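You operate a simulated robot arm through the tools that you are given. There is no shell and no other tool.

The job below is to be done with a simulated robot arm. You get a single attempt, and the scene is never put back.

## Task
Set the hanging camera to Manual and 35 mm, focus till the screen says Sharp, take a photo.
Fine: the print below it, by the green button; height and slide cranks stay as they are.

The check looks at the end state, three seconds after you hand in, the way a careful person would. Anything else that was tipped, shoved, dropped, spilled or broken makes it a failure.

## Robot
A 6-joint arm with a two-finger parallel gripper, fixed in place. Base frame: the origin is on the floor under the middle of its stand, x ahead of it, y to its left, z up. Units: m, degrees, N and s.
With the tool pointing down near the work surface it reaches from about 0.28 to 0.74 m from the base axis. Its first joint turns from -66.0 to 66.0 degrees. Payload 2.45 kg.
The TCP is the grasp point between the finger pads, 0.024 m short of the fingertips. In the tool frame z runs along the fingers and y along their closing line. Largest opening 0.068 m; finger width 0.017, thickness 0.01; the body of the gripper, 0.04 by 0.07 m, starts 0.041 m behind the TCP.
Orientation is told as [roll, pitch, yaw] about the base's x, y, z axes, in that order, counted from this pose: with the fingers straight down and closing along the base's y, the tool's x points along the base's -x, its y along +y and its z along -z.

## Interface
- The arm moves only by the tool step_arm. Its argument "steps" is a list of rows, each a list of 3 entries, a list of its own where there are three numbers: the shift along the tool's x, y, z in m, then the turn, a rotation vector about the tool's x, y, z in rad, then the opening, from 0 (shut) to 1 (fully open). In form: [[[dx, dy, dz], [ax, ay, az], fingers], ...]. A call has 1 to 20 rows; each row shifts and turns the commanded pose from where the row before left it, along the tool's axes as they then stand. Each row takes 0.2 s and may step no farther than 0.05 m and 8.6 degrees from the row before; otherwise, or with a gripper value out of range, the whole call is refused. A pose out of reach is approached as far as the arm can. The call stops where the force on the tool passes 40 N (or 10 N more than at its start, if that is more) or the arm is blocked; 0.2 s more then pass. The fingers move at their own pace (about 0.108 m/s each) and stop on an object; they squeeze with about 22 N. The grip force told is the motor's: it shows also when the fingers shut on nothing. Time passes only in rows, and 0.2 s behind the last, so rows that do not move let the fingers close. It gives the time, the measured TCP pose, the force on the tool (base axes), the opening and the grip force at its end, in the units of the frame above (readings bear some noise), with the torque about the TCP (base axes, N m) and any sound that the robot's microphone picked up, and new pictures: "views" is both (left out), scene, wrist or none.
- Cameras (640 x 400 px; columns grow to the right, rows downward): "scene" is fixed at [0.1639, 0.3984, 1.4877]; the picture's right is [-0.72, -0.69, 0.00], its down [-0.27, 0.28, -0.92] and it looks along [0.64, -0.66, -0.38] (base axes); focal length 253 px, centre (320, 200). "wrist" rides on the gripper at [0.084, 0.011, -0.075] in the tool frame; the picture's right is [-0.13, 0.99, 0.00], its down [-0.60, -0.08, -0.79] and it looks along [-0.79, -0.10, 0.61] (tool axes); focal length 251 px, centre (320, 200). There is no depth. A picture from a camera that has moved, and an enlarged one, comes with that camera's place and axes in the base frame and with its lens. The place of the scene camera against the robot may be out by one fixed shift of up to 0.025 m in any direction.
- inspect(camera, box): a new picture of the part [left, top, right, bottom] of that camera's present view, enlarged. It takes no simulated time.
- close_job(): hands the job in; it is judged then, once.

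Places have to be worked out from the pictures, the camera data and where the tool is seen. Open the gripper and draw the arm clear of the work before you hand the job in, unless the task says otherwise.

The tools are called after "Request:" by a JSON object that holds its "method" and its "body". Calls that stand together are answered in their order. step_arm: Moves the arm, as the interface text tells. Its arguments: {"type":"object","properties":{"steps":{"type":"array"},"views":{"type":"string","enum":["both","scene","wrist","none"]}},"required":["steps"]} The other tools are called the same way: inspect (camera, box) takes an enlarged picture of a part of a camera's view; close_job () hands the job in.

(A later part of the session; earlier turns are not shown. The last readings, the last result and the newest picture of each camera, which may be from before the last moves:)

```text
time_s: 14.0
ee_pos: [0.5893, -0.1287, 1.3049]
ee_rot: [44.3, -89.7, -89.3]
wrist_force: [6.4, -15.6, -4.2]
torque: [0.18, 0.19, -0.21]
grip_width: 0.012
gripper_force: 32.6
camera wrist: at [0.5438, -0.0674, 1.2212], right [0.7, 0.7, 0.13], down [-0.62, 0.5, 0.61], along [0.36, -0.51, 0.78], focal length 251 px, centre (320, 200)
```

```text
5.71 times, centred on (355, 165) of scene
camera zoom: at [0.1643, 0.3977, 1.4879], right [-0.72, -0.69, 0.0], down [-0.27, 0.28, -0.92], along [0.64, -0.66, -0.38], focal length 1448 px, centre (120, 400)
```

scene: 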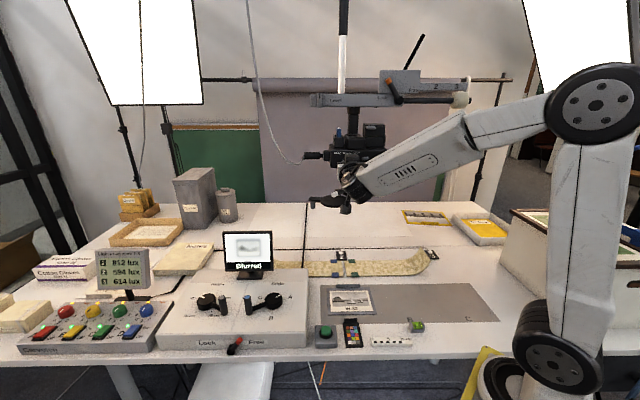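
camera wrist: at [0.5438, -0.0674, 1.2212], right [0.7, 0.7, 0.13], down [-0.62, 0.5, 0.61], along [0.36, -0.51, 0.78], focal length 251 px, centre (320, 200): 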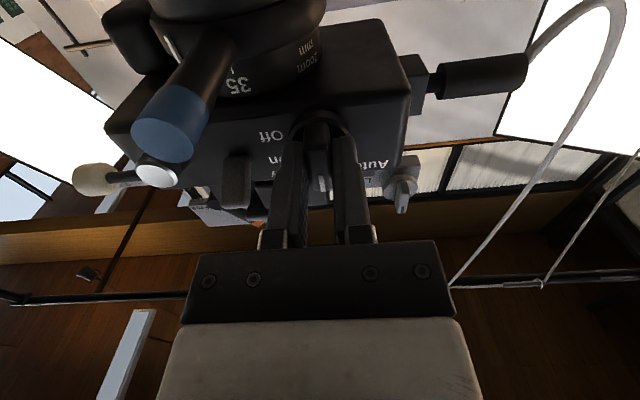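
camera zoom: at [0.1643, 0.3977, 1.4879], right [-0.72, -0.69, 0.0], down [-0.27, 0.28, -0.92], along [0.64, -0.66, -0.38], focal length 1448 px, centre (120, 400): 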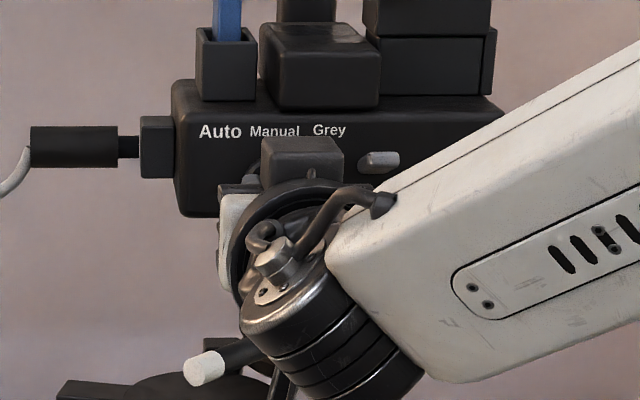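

The dial has turned and the screen now shows "Blurred", as expected in Manual. I open the fingers and back straight off.

Request:
{"method": "step_arm", "body": {"steps": [[[0, 0, 0], [0, 0, 0], 0.3], [[0, 0, 0], [0, 0, 0], 0.55], [[0, 0, -0.02], [0, 0, 0], 0.55], [[0, 0, -0.03], [0, 0, 0], 0.55], [[0, 0, -0.03], [0, 0, 0], 0.55]]}}

Request:
{"method": "inspect", "body": {"camera": "wrist", "box": [200, 0, 400, 130]}}

Request:
{"method": "inspect", "body": {"camera": "scene", "box": [300, 130, 400, 210]}}

Request:
{"method": "inspect", "body": {"camera": "scene", "box": [210, 220, 290, 280]}}

```text
time_s: 15.2
ee_pos: [0.5327, -0.0705, 1.3095]
ee_rot: [26.0, -89.9, -71.0]
wrist_force: [0.6, -0.3, -0.7]
torque: [0.03, -0.01, 0.02]
grip_width: 0.0375
gripper_force: 0.0
camera wrist: at [0.488, -0.0092, 1.2257], right [0.7, 0.7, 0.13], down [-0.62, 0.5, 0.61], along [0.36, -0.5, 0.79], focal length 251 px, centre (320, 200)
```

scene: 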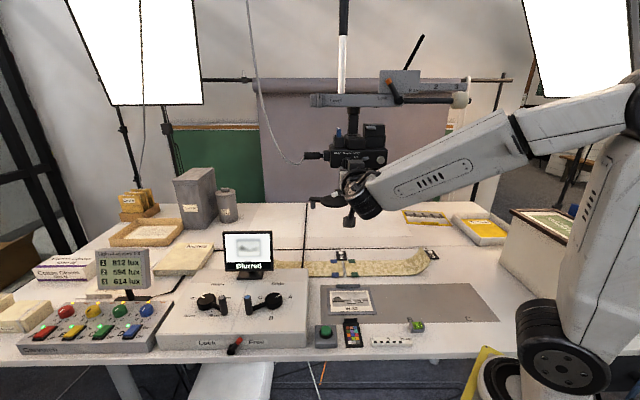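
wrist: 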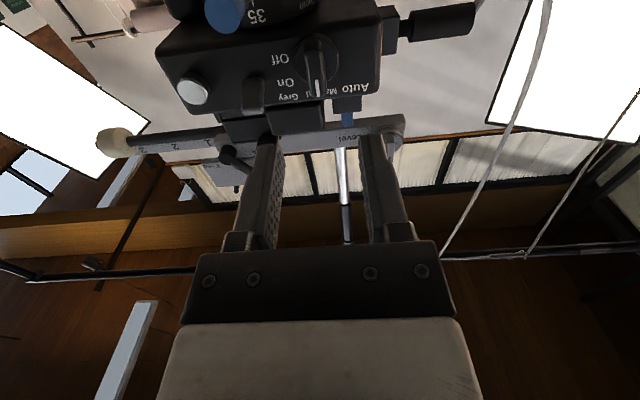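

```text
3.08 times, centred on (300, 65) of wrist
camera zoom: at [0.488, -0.0092, 1.2257], right [0.7, 0.7, 0.13], down [-0.62, 0.5, 0.61], along [0.36, -0.5, 0.79], focal length 774 px, centre (382, 615)
```

zoom: 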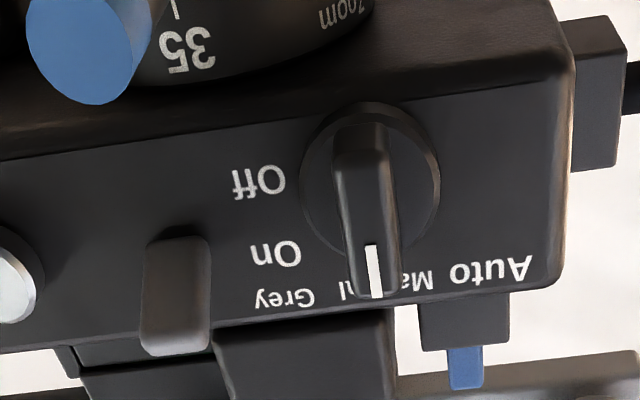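

```text
5.00 times, centred on (350, 170) of scene
camera zoom: at [0.1639, 0.3984, 1.4877], right [-0.72, -0.69, 0.0], down [-0.27, 0.28, -0.92], along [0.64, -0.66, -0.38], focal length 1267 px, centre (170, 350)
```

zoom: 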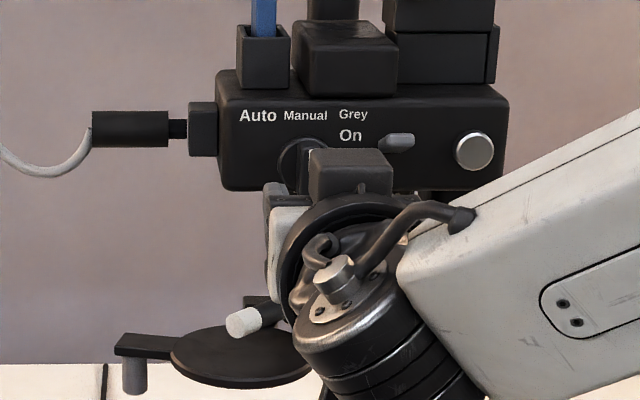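

```text
6.67 times, centred on (250, 250) of scene
camera zoom: at [0.1639, 0.3984, 1.4877], right [-0.72, -0.69, 0.0], down [-0.27, 0.28, -0.92], along [0.64, -0.66, -0.38], focal length 1690 px, centre (787, -133)
```

zoom: 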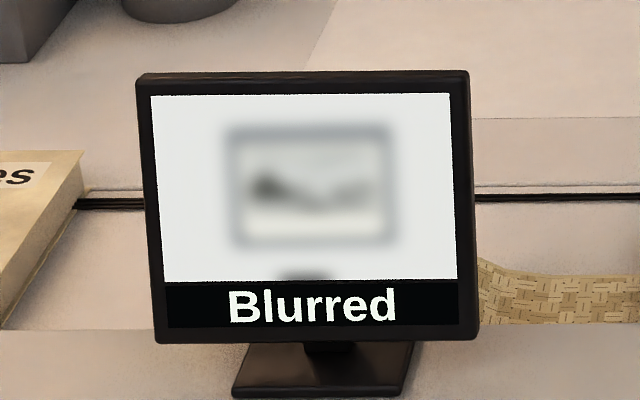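

Dial now sits on Manual. Next is the blue zoom lever: tip about (0.550, -0.141, 1.2585), pointing along the plate normal from the lens axis (0.6236, -0.214). I drop to its height and line up laterally, still 4 cm in front of it, with the fingers open 5 cm.

Request:
{"method": "step_arm", "body": {"steps": [[[0.0255, -0.019, 0], [0, 0, 0], 0.735], [[0.0255, -0.019, 0], [0, 0, 0], 0.735], [[0, 0, 0], [0, 0, 0], 0.735]]}}

Request:
{"method": "inspect", "body": {"camera": "wrist", "box": [200, 40, 440, 190]}}

Request:
{"method": "inspect", "body": {"camera": "scene", "box": [290, 130, 410, 230]}}

```text
time_s: 16.0
ee_pos: [0.5033, -0.0981, 1.2578]
ee_rot: [38.0, -89.9, -82.9]
wrist_force: [-0.5, 0.4, 0.2]
torque: [0.02, 0.0, 0.0]
grip_width: 0.05
gripper_force: 0.1
camera wrist: at [0.4585, -0.0369, 1.174], right [0.7, 0.7, 0.13], down [-0.62, 0.5, 0.61], along [0.36, -0.5, 0.79], focal length 251 px, centre (320, 200)
```

scene: 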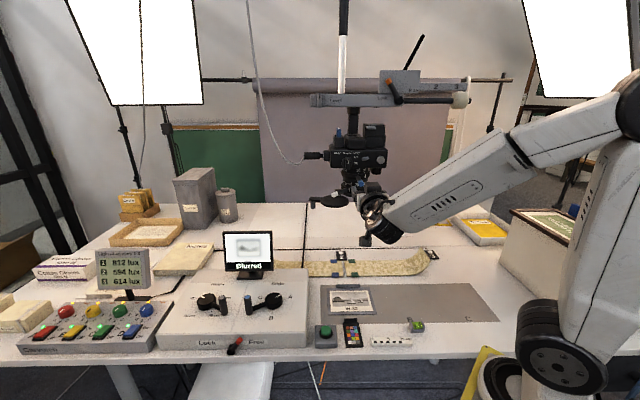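
wrist: 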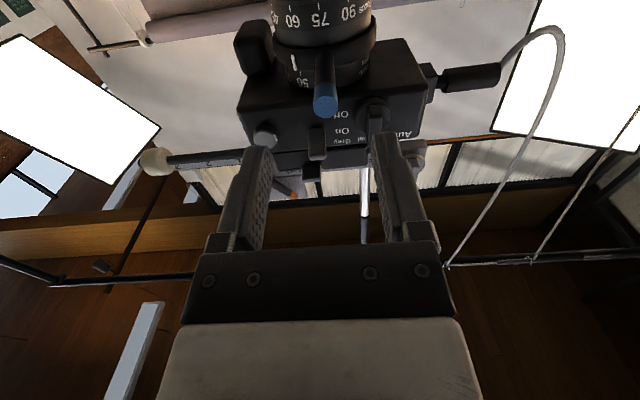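

```text
2.67 times, centred on (320, 115) of wrist
camera zoom: at [0.4585, -0.0369, 1.174], right [0.7, 0.7, 0.13], down [-0.62, 0.5, 0.61], along [0.36, -0.5, 0.79], focal length 670 px, centre (320, 427)
```

zoom: 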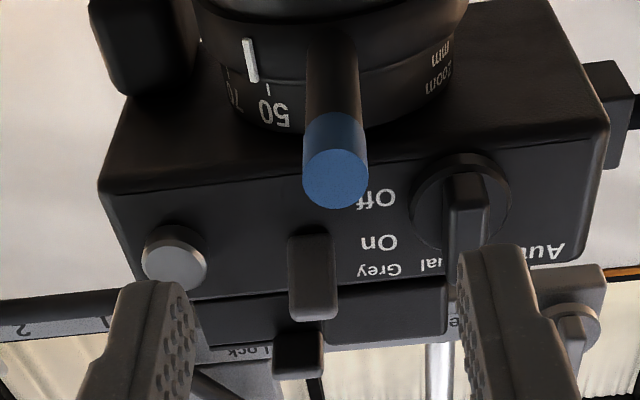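

```text
4.00 times, centred on (350, 180) of scene
camera zoom: at [0.1639, 0.3984, 1.4877], right [-0.72, -0.69, 0.0], down [-0.27, 0.28, -0.92], along [0.64, -0.66, -0.38], focal length 1014 px, centre (200, 280)
```

zoom: 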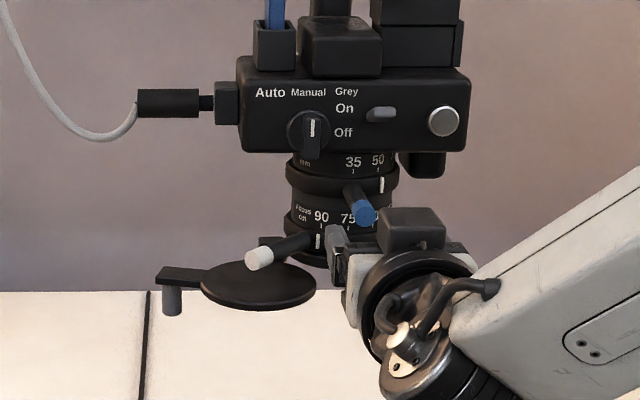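

The scene view confirms the dial points straight to Manual. The blue lever is within a few mm of the centre of the gap, so I advance 0.072 to straddle it.

Request:
{"method": "step_arm", "body": {"steps": [[[-0.0015, 0, 0.025], [0, 0, 0], 0.735], [[0, 0, 0.025], [0, 0, 0], 0.735], [[0, 0, 0.021], [0, 0, 0], 0.735], [[0, 0, 0], [0, 0, 0], 0.735]]}}

Request:
{"method": "inspect", "body": {"camera": "wrist", "box": [200, 40, 440, 190]}}

Request:
{"method": "inspect", "body": {"camera": "scene", "box": [290, 130, 410, 230]}}

```text
time_s: 17.0
ee_pos: [0.5547, -0.1505, 1.2581]
ee_rot: [36.2, -89.9, -81.1]
wrist_force: [-0.1, -0.5, 0.5]
torque: [-0.02, 0.0, -0.01]
grip_width: 0.0503
gripper_force: 0.1
camera wrist: at [0.5095, -0.089, 1.1746], right [0.7, 0.7, 0.13], down [-0.62, 0.5, 0.61], along [0.36, -0.5, 0.79], focal length 251 px, centre (320, 200)
```

scene: 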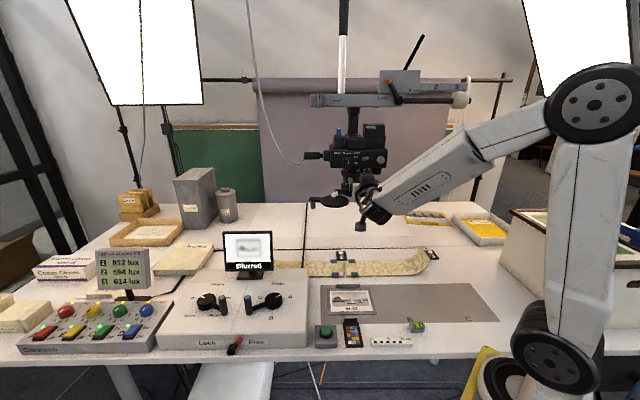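
wrist: 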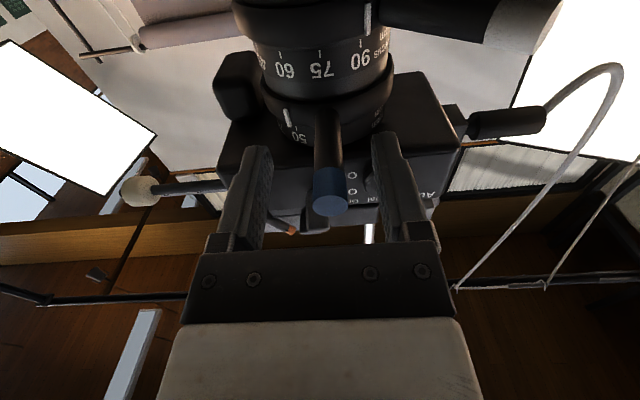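

```text
2.67 times, centred on (320, 115) of wrist
camera zoom: at [0.5095, -0.089, 1.1746], right [0.7, 0.7, 0.13], down [-0.62, 0.5, 0.61], along [0.36, -0.5, 0.79], focal length 670 px, centre (320, 427)
```

zoom: 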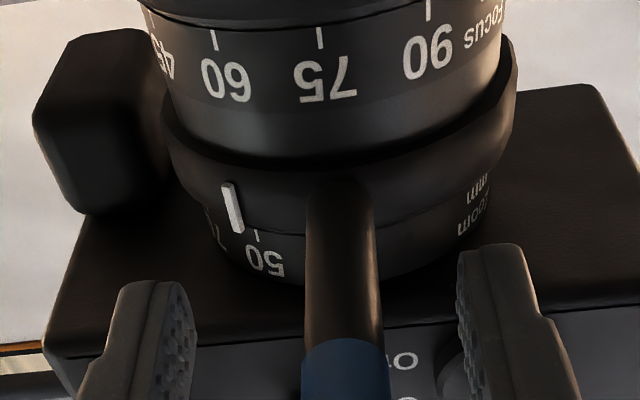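

```text
4.00 times, centred on (350, 180) of scene
camera zoom: at [0.1639, 0.3984, 1.4877], right [-0.72, -0.69, 0.0], down [-0.27, 0.28, -0.92], along [0.64, -0.66, -0.38], focal length 1014 px, centre (200, 280)
```

zoom: 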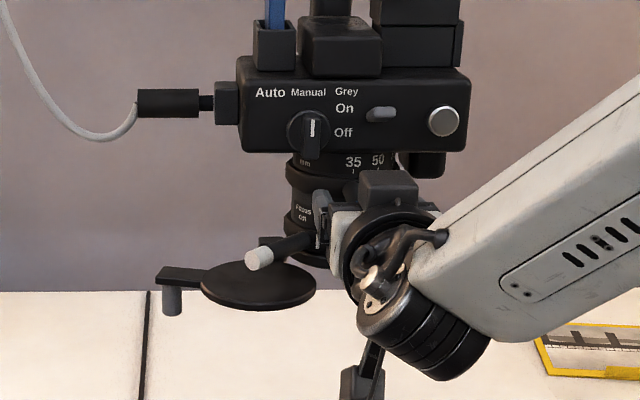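

The lever stands between the fingers, and the ring's index line is at 50. I now push the lever to the left (+u, toward 35) with the right finger, 4.5 cm in small steps first.

Request:
{"method": "step_arm", "body": {"steps": [[[0, 0.009, 0], [0, 0, 0], 0.735], [[0, 0.009, 0], [0, 0, 0], 0.735], [[0, 0.009, 0], [0, 0, 0], 0.735], [[0, 0.009, 0], [0, 0, 0], 0.735], [[0, 0.009, 0], [0, 0, 0], 0.735], [[0, 0, 0], [0, 0, 0], 0.735]]}}

Request:
{"method": "inspect", "body": {"camera": "wrist", "box": [160, 40, 400, 190]}}

Request:
{"method": "inspect", "body": {"camera": "scene", "box": [310, 140, 390, 210]}}

```text
time_s: 18.4
ee_pos: [0.5873, -0.1173, 1.2545]
ee_rot: [29.6, -89.8, -74.5]
wrist_force: [-1.0, -0.3, -0.2]
torque: [0.01, -0.01, -0.03]
grip_width: 0.0503
gripper_force: 0.7
camera wrist: at [0.5423, -0.0566, 1.1716], right [0.7, 0.7, 0.13], down [-0.62, 0.5, 0.61], along [0.36, -0.5, 0.79], focal length 251 px, centre (320, 200)
```

scene: 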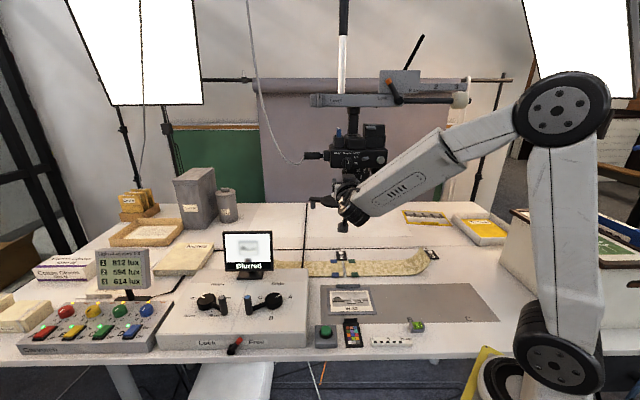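
wrist: 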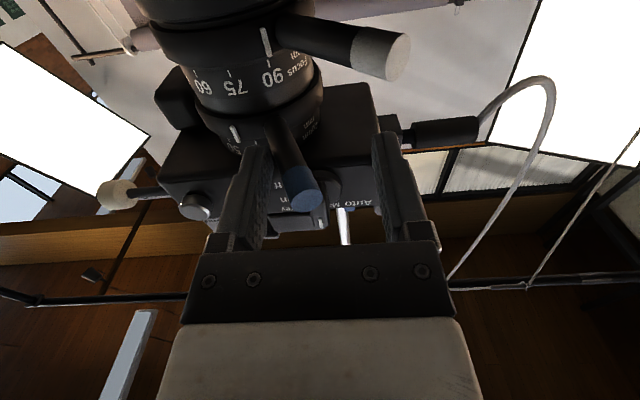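

```text
2.67 times, centred on (280, 115) of wrist
camera zoom: at [0.5423, -0.0566, 1.1716], right [0.7, 0.7, 0.13], down [-0.62, 0.5, 0.61], along [0.36, -0.5, 0.79], focal length 670 px, centre (427, 427)
```

zoom: 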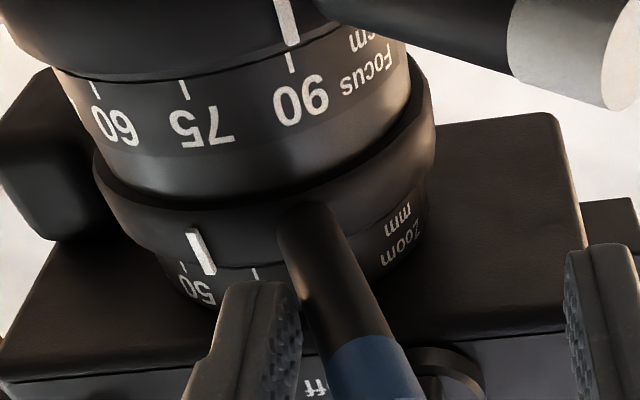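

```text
5.71 times, centred on (350, 175) of scene
camera zoom: at [0.1639, 0.3984, 1.4877], right [-0.72, -0.69, 0.0], down [-0.27, 0.28, -0.92], along [0.64, -0.66, -0.38], focal length 1448 px, centre (149, 343)
```

zoom: 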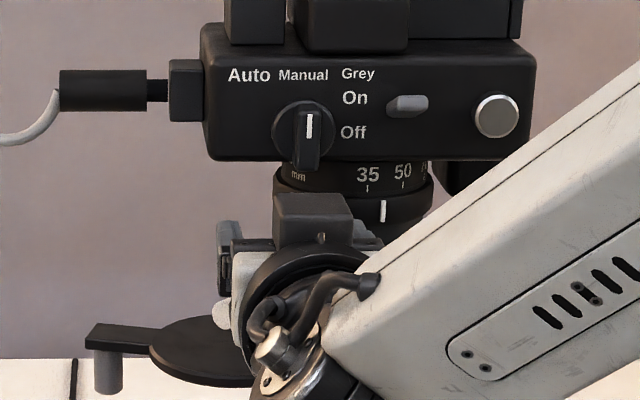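

The index line is now about 11 degrees short of 35 and the contact force is tiny. I push on by 10 mm and check.

Request:
{"method": "step_arm", "body": {"steps": [[[-0.002, 0.005, 0], [0, 0, 0], 0.735], [[0, 0.005, 0], [0, 0, 0], 0.735], [[0, 0, 0], [0, 0, 0], 0.735]]}}

Request:
{"method": "inspect", "body": {"camera": "wrist", "box": [160, 40, 400, 190]}}

Request:
{"method": "inspect", "body": {"camera": "scene", "box": [330, 155, 380, 190]}}

```text
time_s: 19.2
ee_pos: [0.5933, -0.1087, 1.257]
ee_rot: [29.7, -90.0, -74.5]
wrist_force: [0.2, 1.0, -0.7]
torque: [0.0, 0.01, -0.02]
grip_width: 0.0501
gripper_force: 0.1
camera wrist: at [0.5486, -0.0481, 1.1738], right [0.7, 0.7, 0.13], down [-0.62, 0.5, 0.61], along [0.36, -0.5, 0.79], focal length 251 px, centre (320, 200)
```

scene: 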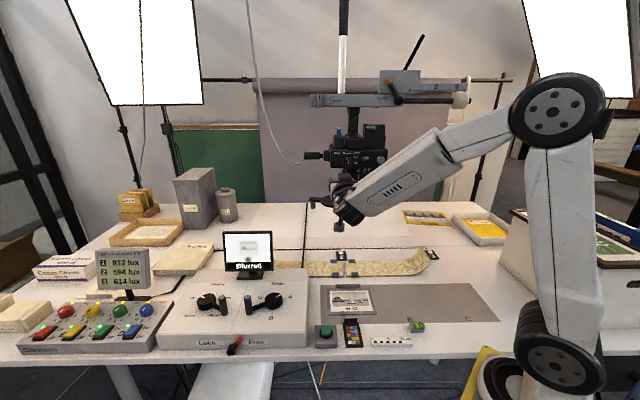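
wrist: 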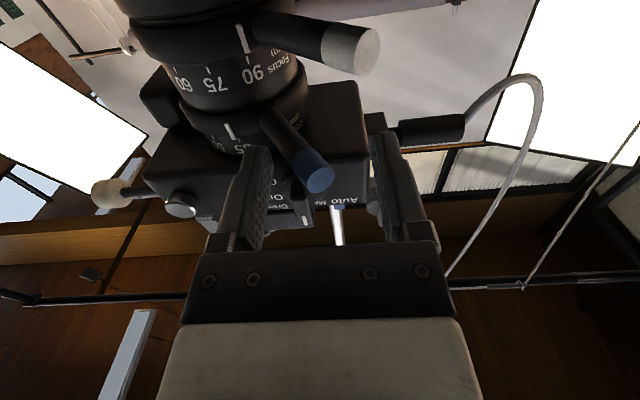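

```text
2.67 times, centred on (280, 115) of wrist
camera zoom: at [0.5486, -0.0481, 1.1738], right [0.7, 0.7, 0.13], down [-0.62, 0.5, 0.61], along [0.36, -0.5, 0.79], focal length 670 px, centre (427, 427)
```

zoom: 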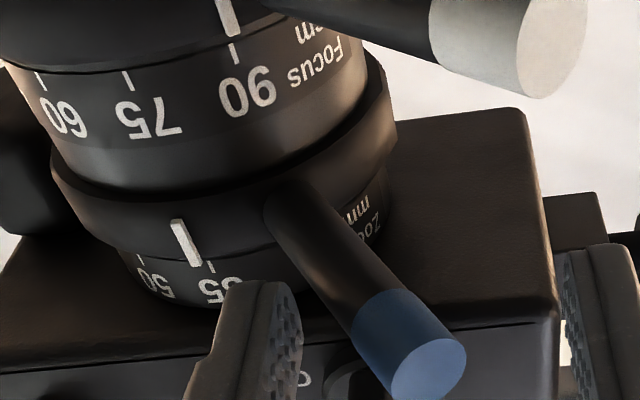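

```text
11.43 times, centred on (355, 172) of scene
camera zoom: at [0.1639, 0.3984, 1.4877], right [-0.72, -0.69, 0.0], down [-0.27, 0.28, -0.92], along [0.64, -0.66, -0.38], focal length 2896 px, centre (-80, 514)
```

zoom: 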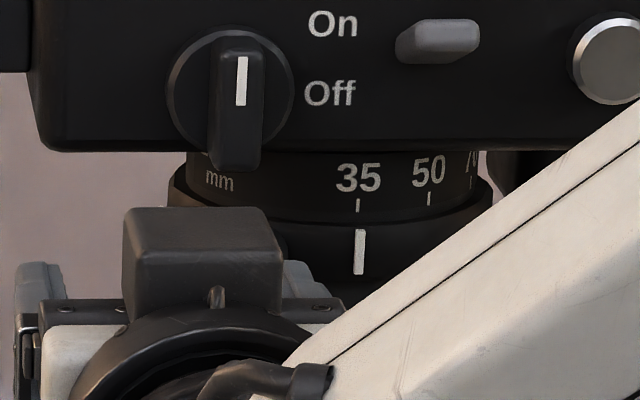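

The index sits exactly under 35. I back straight off the blue lever, then drop to the focus lever's height (about z 1.218) while still well in front.

Request:
{"method": "step_arm", "body": {"steps": [[[0, 0, -0.02], [0, 0, 0], 0.735], [[0, 0, -0.03], [0, 0, 0], 0.735], [[0, 0, -0.03], [0, 0, 0], 0.735], [[0.02, 0.0035, 0], [0, 0, 0], 0.88], [[0.019, 0.0035, 0], [0, 0, 0], 0.88], [[0, 0, 0], [0, 0, 0], 0.88]]}}

Request:
{"method": "inspect", "body": {"camera": "wrist", "box": [200, 40, 440, 190]}}

Request:
{"method": "inspect", "body": {"camera": "scene", "box": [300, 140, 400, 220]}}

```text
time_s: 20.6
ee_pos: [0.5437, -0.0492, 1.2191]
ee_rot: [26.9, -89.9, -71.7]
wrist_force: [0.0, -0.2, 0.8]
torque: [-0.01, 0.02, 0.0]
grip_width: 0.0599
gripper_force: 0.0
camera wrist: at [0.4967, 0.0132, 1.1352], right [0.7, 0.7, 0.13], down [-0.62, 0.5, 0.61], along [0.36, -0.5, 0.79], focal length 251 px, centre (320, 200)
```

scene: 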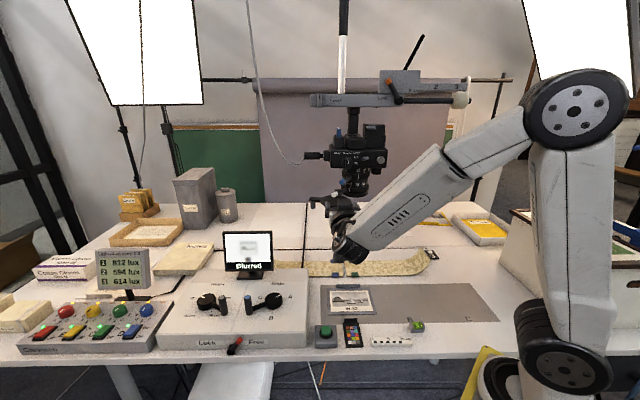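
wrist: 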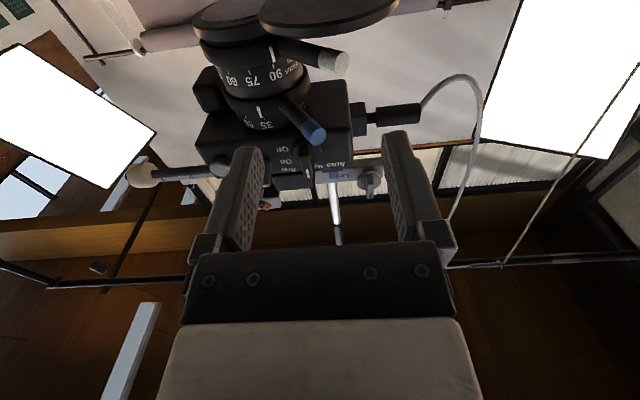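

```text
2.67 times, centred on (320, 115) of wrist
camera zoom: at [0.4967, 0.0132, 1.1352], right [0.7, 0.7, 0.13], down [-0.62, 0.5, 0.61], along [0.36, -0.5, 0.79], focal length 670 px, centre (320, 427)
```

zoom: 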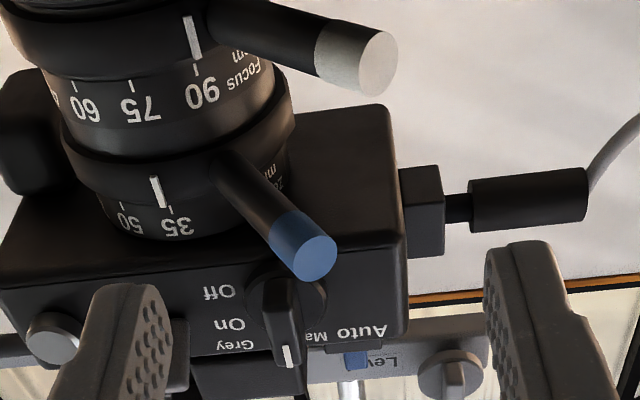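

```text
5.00 times, centred on (350, 180) of scene
camera zoom: at [0.1639, 0.3984, 1.4877], right [-0.72, -0.69, 0.0], down [-0.27, 0.28, -0.92], along [0.64, -0.66, -0.38], focal length 1267 px, centre (170, 300)
```

zoom: 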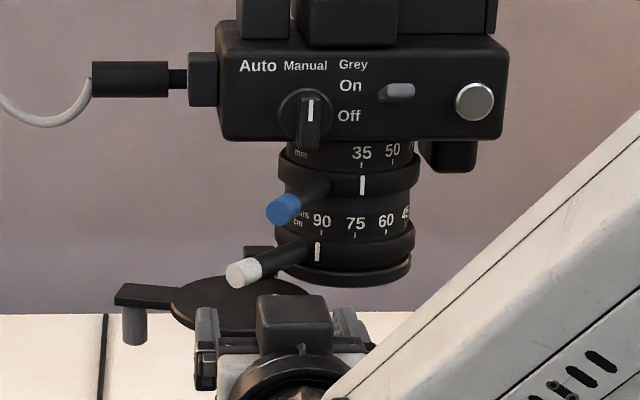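

Zoom index reads 35 cleanly. The focus lever's tip is 14 mm left of the gap centre and 6 mm lower than the TCP, as planned, so I advance 0.087 to straddle it above the swung-out cap disc.

Request:
{"method": "step_arm", "body": {"steps": [[[0, 0, 0.03], [0, 0, 0], 0.88], [[0, 0, 0.03], [0, 0, 0], 0.88], [[0, 0, 0.027], [0, 0, 0], 0.88], [[0, 0, 0], [0, 0, 0], 0.88]]}}

Request:
{"method": "inspect", "body": {"camera": "wrist", "box": [200, 0, 440, 190]}}

Request:
{"method": "inspect", "body": {"camera": "scene", "box": [300, 140, 400, 220]}}

```text
time_s: 21.6
ee_pos: [0.6036, -0.1081, 1.221]
ee_rot: [24.9, -89.9, -69.8]
wrist_force: [-0.3, 0.7, -0.6]
torque: [0.03, -0.01, -0.02]
grip_width: 0.0599
gripper_force: 0.0
camera wrist: at [0.5581, -0.0471, 1.1362], right [0.7, 0.7, 0.13], down [-0.62, 0.5, 0.61], along [0.36, -0.5, 0.79], focal length 251 px, centre (320, 200)
```

scene: 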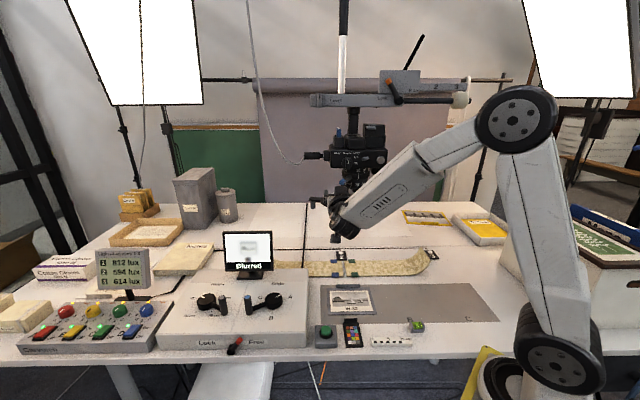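
wrist: 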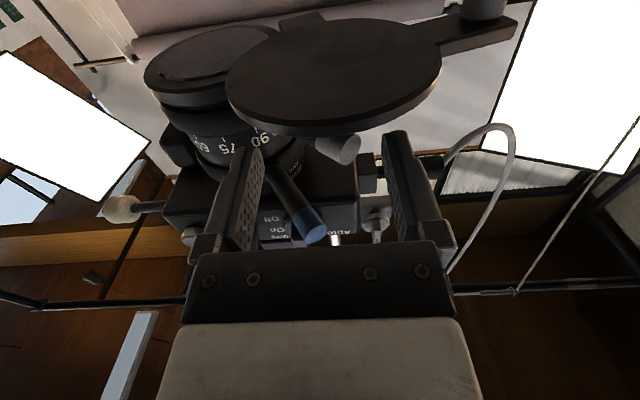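

```text
2.11 times, centred on (320, 95) of wrist
camera zoom: at [0.5581, -0.0471, 1.1362], right [0.7, 0.7, 0.13], down [-0.62, 0.5, 0.61], along [0.36, -0.5, 0.79], focal length 529 px, centre (320, 421)
```

zoom: 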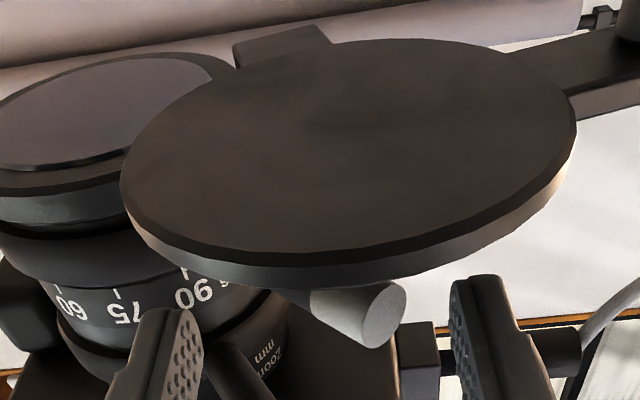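

```text
5.00 times, centred on (350, 180) of scene
camera zoom: at [0.164, 0.3984, 1.4877], right [-0.72, -0.69, 0.0], down [-0.27, 0.28, -0.92], along [0.64, -0.66, -0.38], focal length 1267 px, centre (170, 300)
```

zoom: 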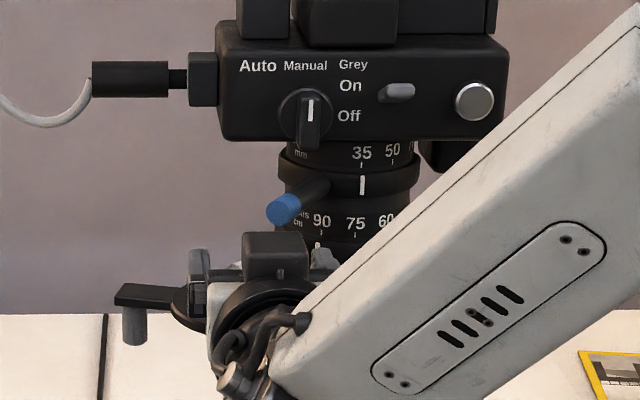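

No contact yet; the white lever end is between the fingers. I sweep the hand to the right (-u) so that the left finger swings the focus lever from 90 toward smaller distances, checking the screen.

Request:
{"method": "step_arm", "body": {"steps": [[[0, -0.01, 0], [0, 0, 0], 0.88], [[0, -0.01, 0], [0, 0, 0], 0.88], [[0, -0.01, 0], [0, 0, 0], 0.88], [[0, 0, 0], [0, 0, 0], 0.88]]}}

Request:
{"method": "inspect", "body": {"camera": "scene", "box": [210, 220, 290, 280]}}

Request:
{"method": "inspect", "body": {"camera": "wrist", "box": [200, 0, 440, 190]}}

Request:
{"method": "inspect", "body": {"camera": "scene", "box": [300, 140, 400, 220]}}

```text
time_s: 22.6
ee_pos: [0.5826, -0.1319, 1.2186]
ee_rot: [43.5, -89.8, -88.6]
wrist_force: [-0.4, -0.4, -0.2]
torque: [-0.02, -0.03, -0.02]
grip_width: 0.0598
gripper_force: 0.2
camera wrist: at [0.5371, -0.0705, 1.1349], right [0.7, 0.7, 0.13], down [-0.62, 0.5, 0.61], along [0.36, -0.5, 0.79], focal length 251 px, centre (320, 200)
```

scene: 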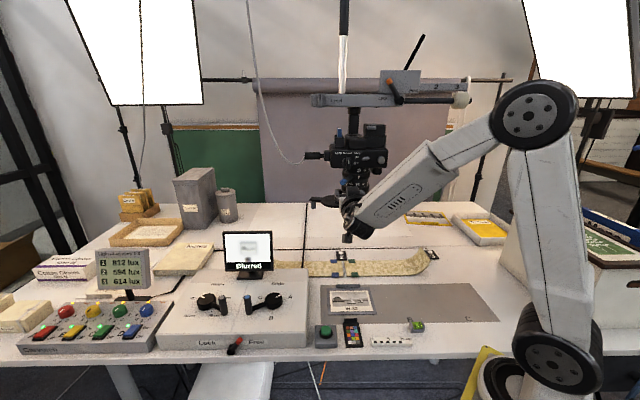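
wrist: 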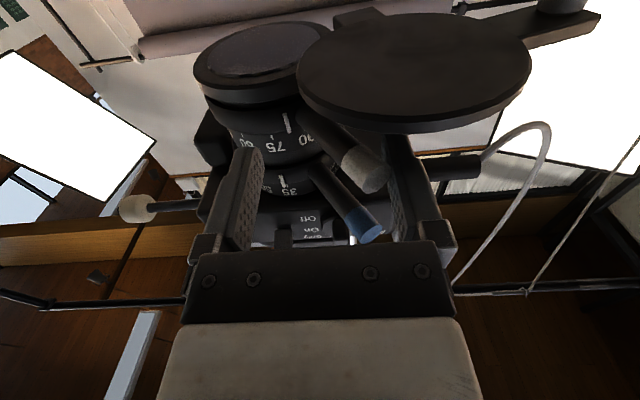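

```text
6.67 times, centred on (250, 250) of scene
camera zoom: at [0.1639, 0.3984, 1.4877], right [-0.72, -0.69, 0.0], down [-0.27, 0.28, -0.92], along [0.64, -0.66, -0.38], focal length 1690 px, centre (787, -133)
```

zoom: 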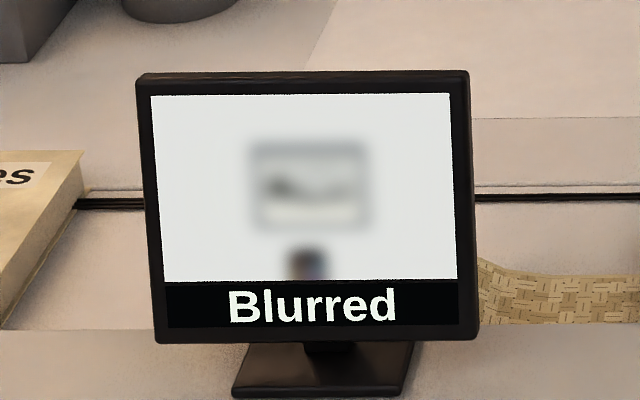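

```text
2.11 times, centred on (320, 95) of wrist
camera zoom: at [0.5371, -0.0705, 1.1349], right [0.7, 0.7, 0.13], down [-0.62, 0.5, 0.61], along [0.36, -0.5, 0.79], focal length 529 px, centre (320, 421)
```

zoom: 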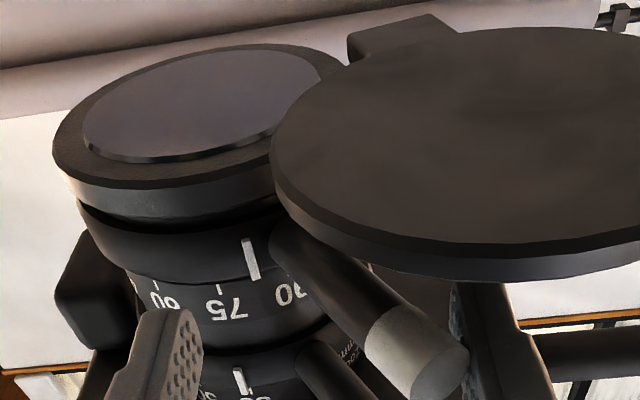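

```text
5.00 times, centred on (350, 180) of scene
camera zoom: at [0.1639, 0.3984, 1.4877], right [-0.72, -0.69, 0.0], down [-0.27, 0.28, -0.92], along [0.64, -0.66, -0.38], focal length 1267 px, centre (170, 300)
```

zoom: 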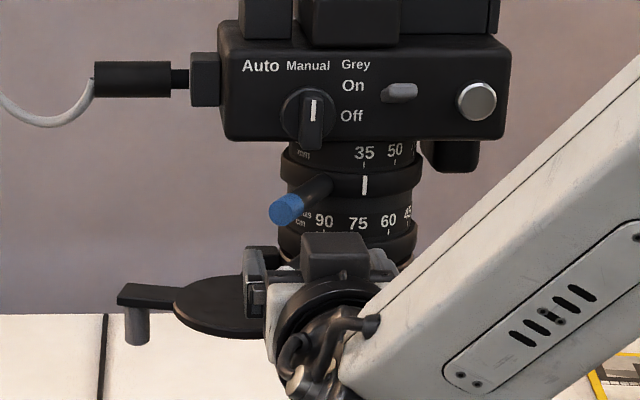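

The focus index is at about 82 and still Blurred; forces are tiny. I continue to about 75 and check.

Request:
{"method": "step_arm", "body": {"steps": [[[0, -0.008, 0], [0, 0, 0], 0.88], [[0, -0.008, 0], [0, 0, 0], 0.88], [[0, -0.008, 0], [0, 0, 0], 0.88], [[0, 0, 0], [0, 0, 0], 0.88]]}}

Request:
{"method": "inspect", "body": {"camera": "scene", "box": [210, 220, 290, 280]}}

Request:
{"method": "inspect", "body": {"camera": "wrist", "box": [200, 0, 440, 190]}}

Request:
{"method": "inspect", "body": {"camera": "scene", "box": [300, 140, 400, 220]}}

```text
time_s: 23.6
ee_pos: [0.566, -0.1459, 1.219]
ee_rot: [29.1, -89.9, -74.0]
wrist_force: [0.0, 0.5, 0.5]
torque: [0.02, 0.03, 0.03]
grip_width: 0.06
gripper_force: 0.1
camera wrist: at [0.5203, -0.0866, 1.1353], right [0.7, 0.7, 0.13], down [-0.62, 0.5, 0.61], along [0.36, -0.5, 0.79], focal length 251 px, centre (320, 200)
```

scene: 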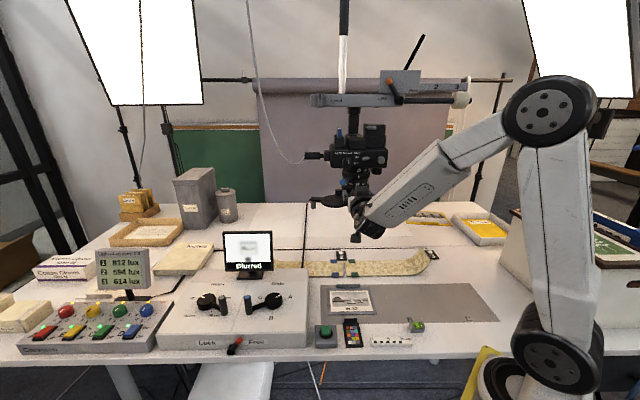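
wrist: 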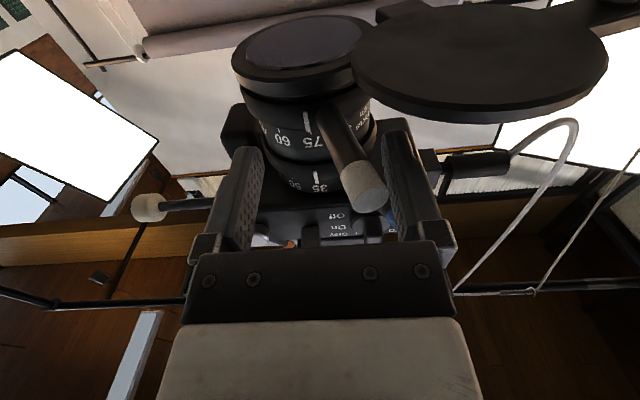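

```text
6.67 times, centred on (250, 250) of scene
camera zoom: at [0.1639, 0.3984, 1.4877], right [-0.72, -0.69, 0.0], down [-0.27, 0.28, -0.92], along [0.64, -0.66, -0.38], focal length 1690 px, centre (787, -133)
```

zoom: 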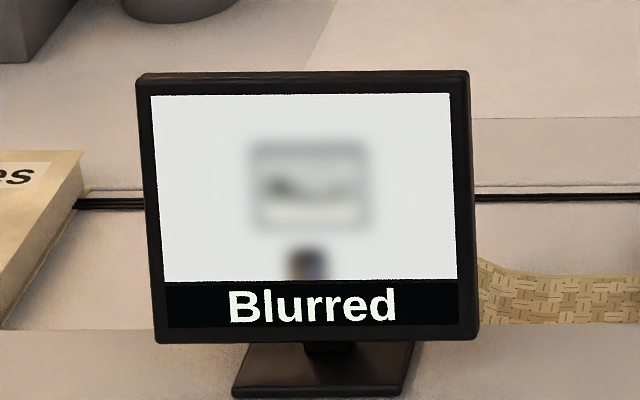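

```text
2.11 times, centred on (320, 95) of wrist
camera zoom: at [0.5203, -0.0866, 1.1353], right [0.7, 0.7, 0.13], down [-0.62, 0.5, 0.61], along [0.36, -0.5, 0.79], focal length 529 px, centre (320, 421)
```

zoom: 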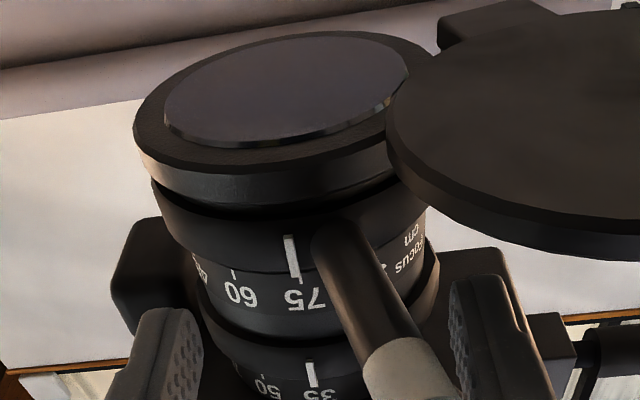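

```text
5.00 times, centred on (350, 180) of scene
camera zoom: at [0.1639, 0.3984, 1.4877], right [-0.72, -0.69, 0.0], down [-0.27, 0.28, -0.92], along [0.64, -0.66, -0.38], focal length 1267 px, centre (170, 300)
```

zoom: 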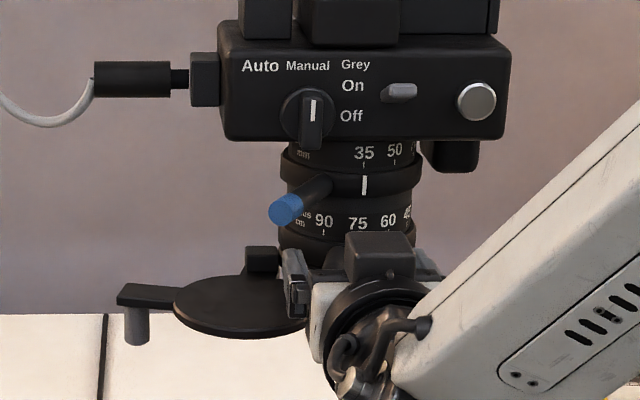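

Focus is at 75 and still Blurred. The camera seems about 1 mm displaced to the right in the scene view, so I compare the rail and the console crank positions with my earlier zooms.

Request:
{"method": "inspect", "body": {"camera": "scene", "box": [290, 60, 450, 150]}}

Request:
{"method": "inspect", "body": {"camera": "scene", "box": [150, 220, 310, 360]}}

Request:
{"method": "inspect", "body": {"camera": "scene", "box": [320, 135, 400, 185]}}

```text
4.00 times, centred on (370, 105) of scene
camera zoom: at [0.1639, 0.3984, 1.4877], right [-0.72, -0.69, 0.0], down [-0.27, 0.28, -0.92], along [0.64, -0.66, -0.38], focal length 1014 px, centre (120, 580)
```

zoom: 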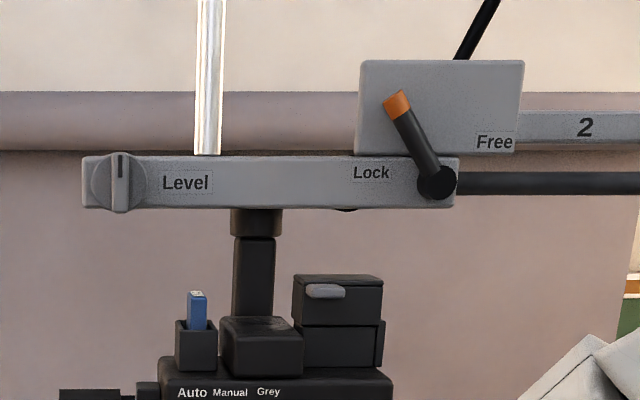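

```text
2.86 times, centred on (230, 290) of scene
camera zoom: at [0.1639, 0.3984, 1.4877], right [-0.72, -0.69, 0.0], down [-0.27, 0.28, -0.92], along [0.64, -0.66, -0.38], focal length 724 px, centre (577, -57)
```

zoom: 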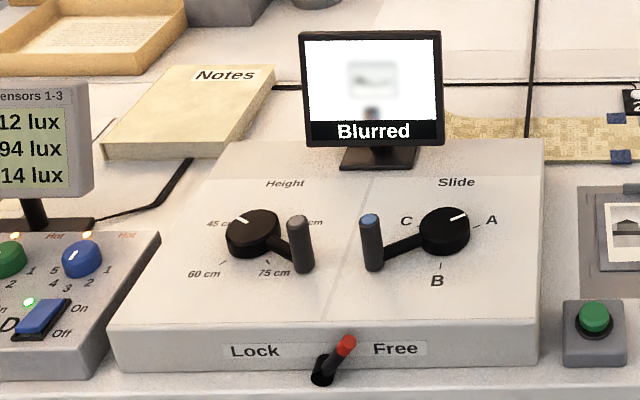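

```text
8.00 times, centred on (360, 160) of scene
camera zoom: at [0.1639, 0.3984, 1.4877], right [-0.72, -0.69, 0.0], down [-0.27, 0.28, -0.92], along [0.64, -0.66, -0.38], focal length 2027 px, centre (0, 520)
```

zoom: 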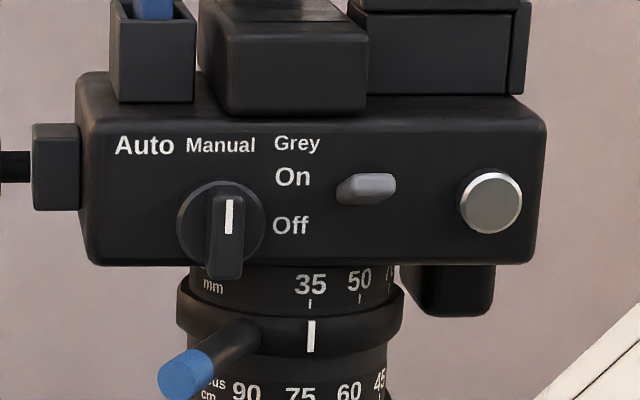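

The whole rail moved about 1 mm when I first touched the focus lever, and it has stayed constant since; the cranks look unchanged. I continue gently to about 67 and then check again.

Request:
{"method": "step_arm", "body": {"steps": [[[0, -0.005, 0], [0, 0, 0], 0.88], [[0, -0.005, 0], [0, 0, 0], 0.88], [[0, -0.005, 0], [0, 0, 0], 0.88], [[0, -0.005, 0], [0, 0, 0], 0.88], [[0, -0.005, 0], [0, 0, 0], 0.88], [[0, 0, 0], [0, 0, 0], 0.88]], "views": "wrist"}}

Request:
{"method": "inspect", "body": {"camera": "scene", "box": [210, 220, 290, 280]}}

Request:
{"method": "inspect", "body": {"camera": "wrist", "box": [200, 0, 440, 190]}}

Request:
{"method": "inspect", "body": {"camera": "scene", "box": [320, 135, 400, 185]}}

```text
time_s: 25.0
ee_pos: [0.5479, -0.1654, 1.218]
ee_rot: [25.1, -89.9, -70.0]
wrist_force: [-0.2, -0.4, 0.2]
torque: [0.02, 0.06, 0.01]
grip_width: 0.0599
gripper_force: 0.4
camera wrist: at [0.5033, -0.1047, 1.1351], right [0.7, 0.7, 0.13], down [-0.62, 0.5, 0.61], along [0.36, -0.5, 0.79], focal length 251 px, centre (320, 200)
```

wrist: 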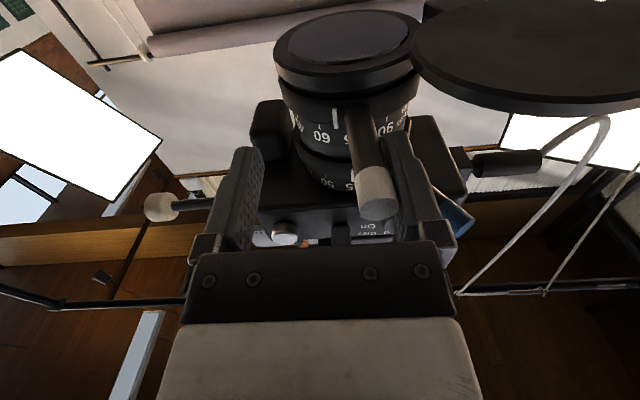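

```text
6.67 times, centred on (250, 250) of scene
camera zoom: at [0.1639, 0.3984, 1.4877], right [-0.72, -0.69, 0.0], down [-0.27, 0.28, -0.92], along [0.64, -0.66, -0.38], focal length 1690 px, centre (787, -133)
```

zoom: 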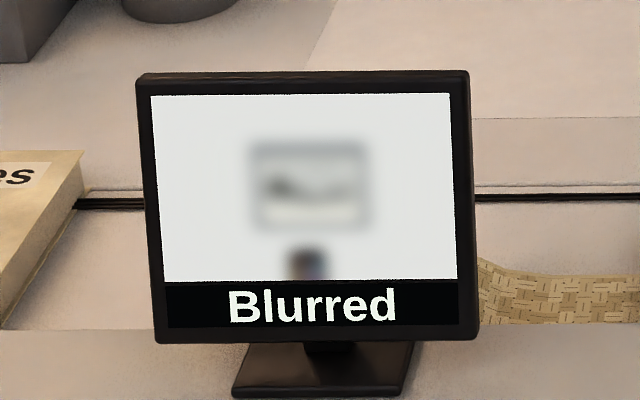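

```text
2.11 times, centred on (320, 95) of wrist
camera zoom: at [0.5033, -0.1047, 1.1351], right [0.7, 0.7, 0.13], down [-0.62, 0.5, 0.61], along [0.36, -0.5, 0.79], focal length 529 px, centre (320, 421)
```

zoom: 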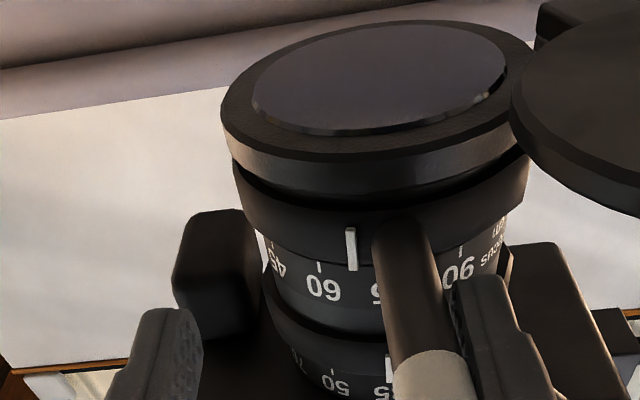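

```text
8.00 times, centred on (360, 160) of scene
camera zoom: at [0.1639, 0.3984, 1.4877], right [-0.72, -0.69, 0.0], down [-0.27, 0.28, -0.92], along [0.64, -0.66, -0.38], focal length 2027 px, centre (0, 520)
```

zoom: 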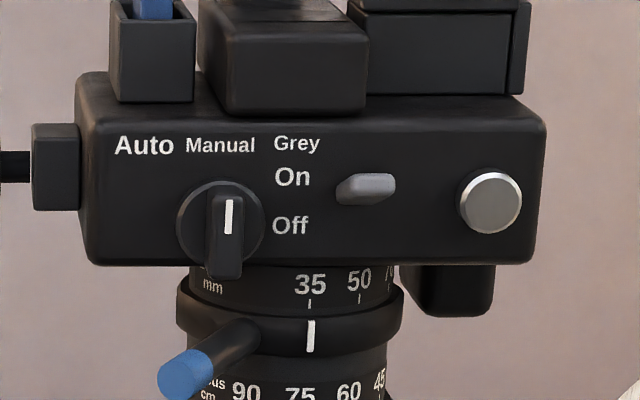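

Index near 67, still Blurred, camera steady. I continue in smaller increments toward 60.

Request:
{"method": "step_arm", "body": {"steps": [[[0, -0.004, 0], [0, 0, 0], 0.88], [[0, -0.004, 0], [0, 0, 0], 0.88], [[0, -0.004, 0], [0, 0, 0], 0.88], [[0, 0, 0], [0, 0, 0], 0.88]], "views": "none"}}

Request:
{"method": "inspect", "body": {"camera": "scene", "box": [210, 220, 290, 280]}}

Request:
{"method": "inspect", "body": {"camera": "wrist", "box": [240, 0, 480, 190]}}

```text
time_s: 26.0
ee_pos: [0.5388, -0.1744, 1.2181]
ee_rot: [41.5, -89.9, -86.4]
wrist_force: [0.6, 0.4, -0.6]
torque: [-0.01, -0.02, 0.03]
grip_width: 0.0602
gripper_force: 0.3
```

```text
6.67 times, centred on (250, 250) of scene
camera zoom: at [0.1639, 0.3984, 1.4877], right [-0.72, -0.69, 0.0], down [-0.27, 0.28, -0.92], along [0.64, -0.66, -0.38], focal length 1690 px, centre (787, -133)
```

zoom: 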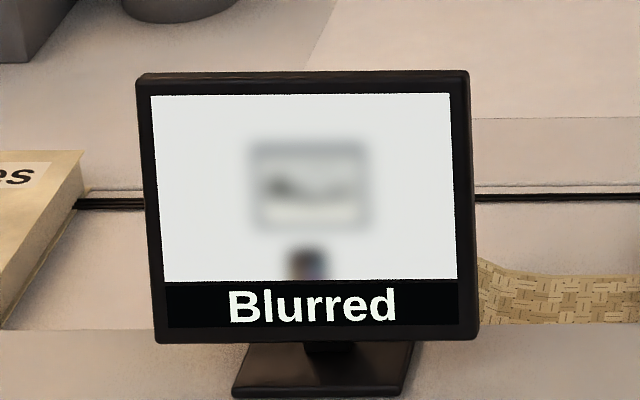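

```text
2.11 times, centred on (360, 95) of wrist
camera zoom: at [0.4939, -0.1131, 1.135], right [0.7, 0.7, 0.13], down [-0.62, 0.5, 0.61], along [0.36, -0.5, 0.79], focal length 529 px, centre (236, 421)
```

zoom: 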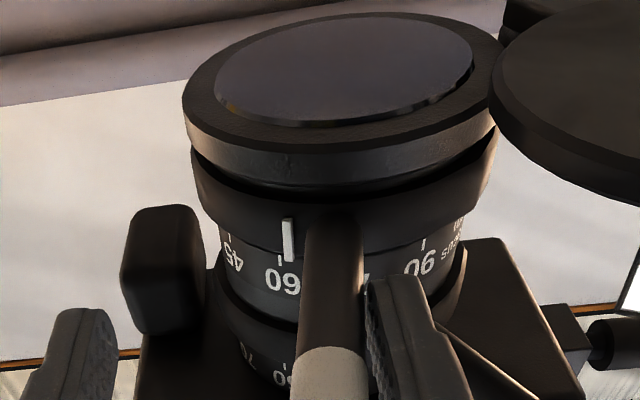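

Index near 61, still Blurred. I continue by small steps below 60.

Request:
{"method": "step_arm", "body": {"steps": [[[0, -0.004, 0], [0, 0, 0], 0.88], [[0, -0.004, 0], [0, 0, 0], 0.88], [[0, 0, 0], [0, 0, 0], 0.88]], "views": "none"}}

Request:
{"method": "inspect", "body": {"camera": "scene", "box": [210, 220, 290, 280]}}

Request:
{"method": "inspect", "body": {"camera": "wrist", "box": [240, 0, 480, 190]}}

```text
time_s: 26.8
ee_pos: [0.5338, -0.1805, 1.2191]
ee_rot: [15.4, -89.9, -60.3]
wrist_force: [-0.3, -0.4, 0.3]
torque: [0.0, -0.01, 0.02]
grip_width: 0.0597
gripper_force: 0.0
```

```text
6.67 times, centred on (250, 250) of scene
camera zoom: at [0.1639, 0.3984, 1.4877], right [-0.72, -0.69, 0.0], down [-0.27, 0.28, -0.92], along [0.64, -0.66, -0.38], focal length 1690 px, centre (787, -133)
```

zoom: 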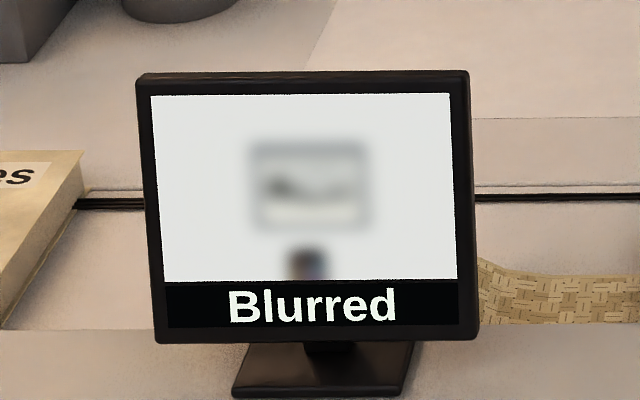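

```text
2.11 times, centred on (360, 95) of wrist
camera zoom: at [0.4888, -0.1187, 1.1356], right [0.7, 0.7, 0.13], down [-0.62, 0.5, 0.61], along [0.36, -0.5, 0.79], focal length 529 px, centre (236, 421)
```

zoom: 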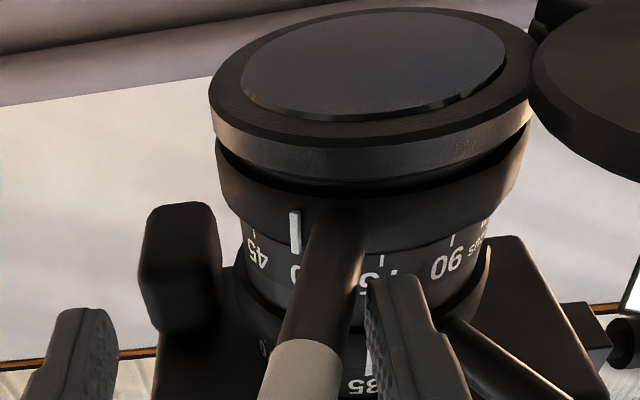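

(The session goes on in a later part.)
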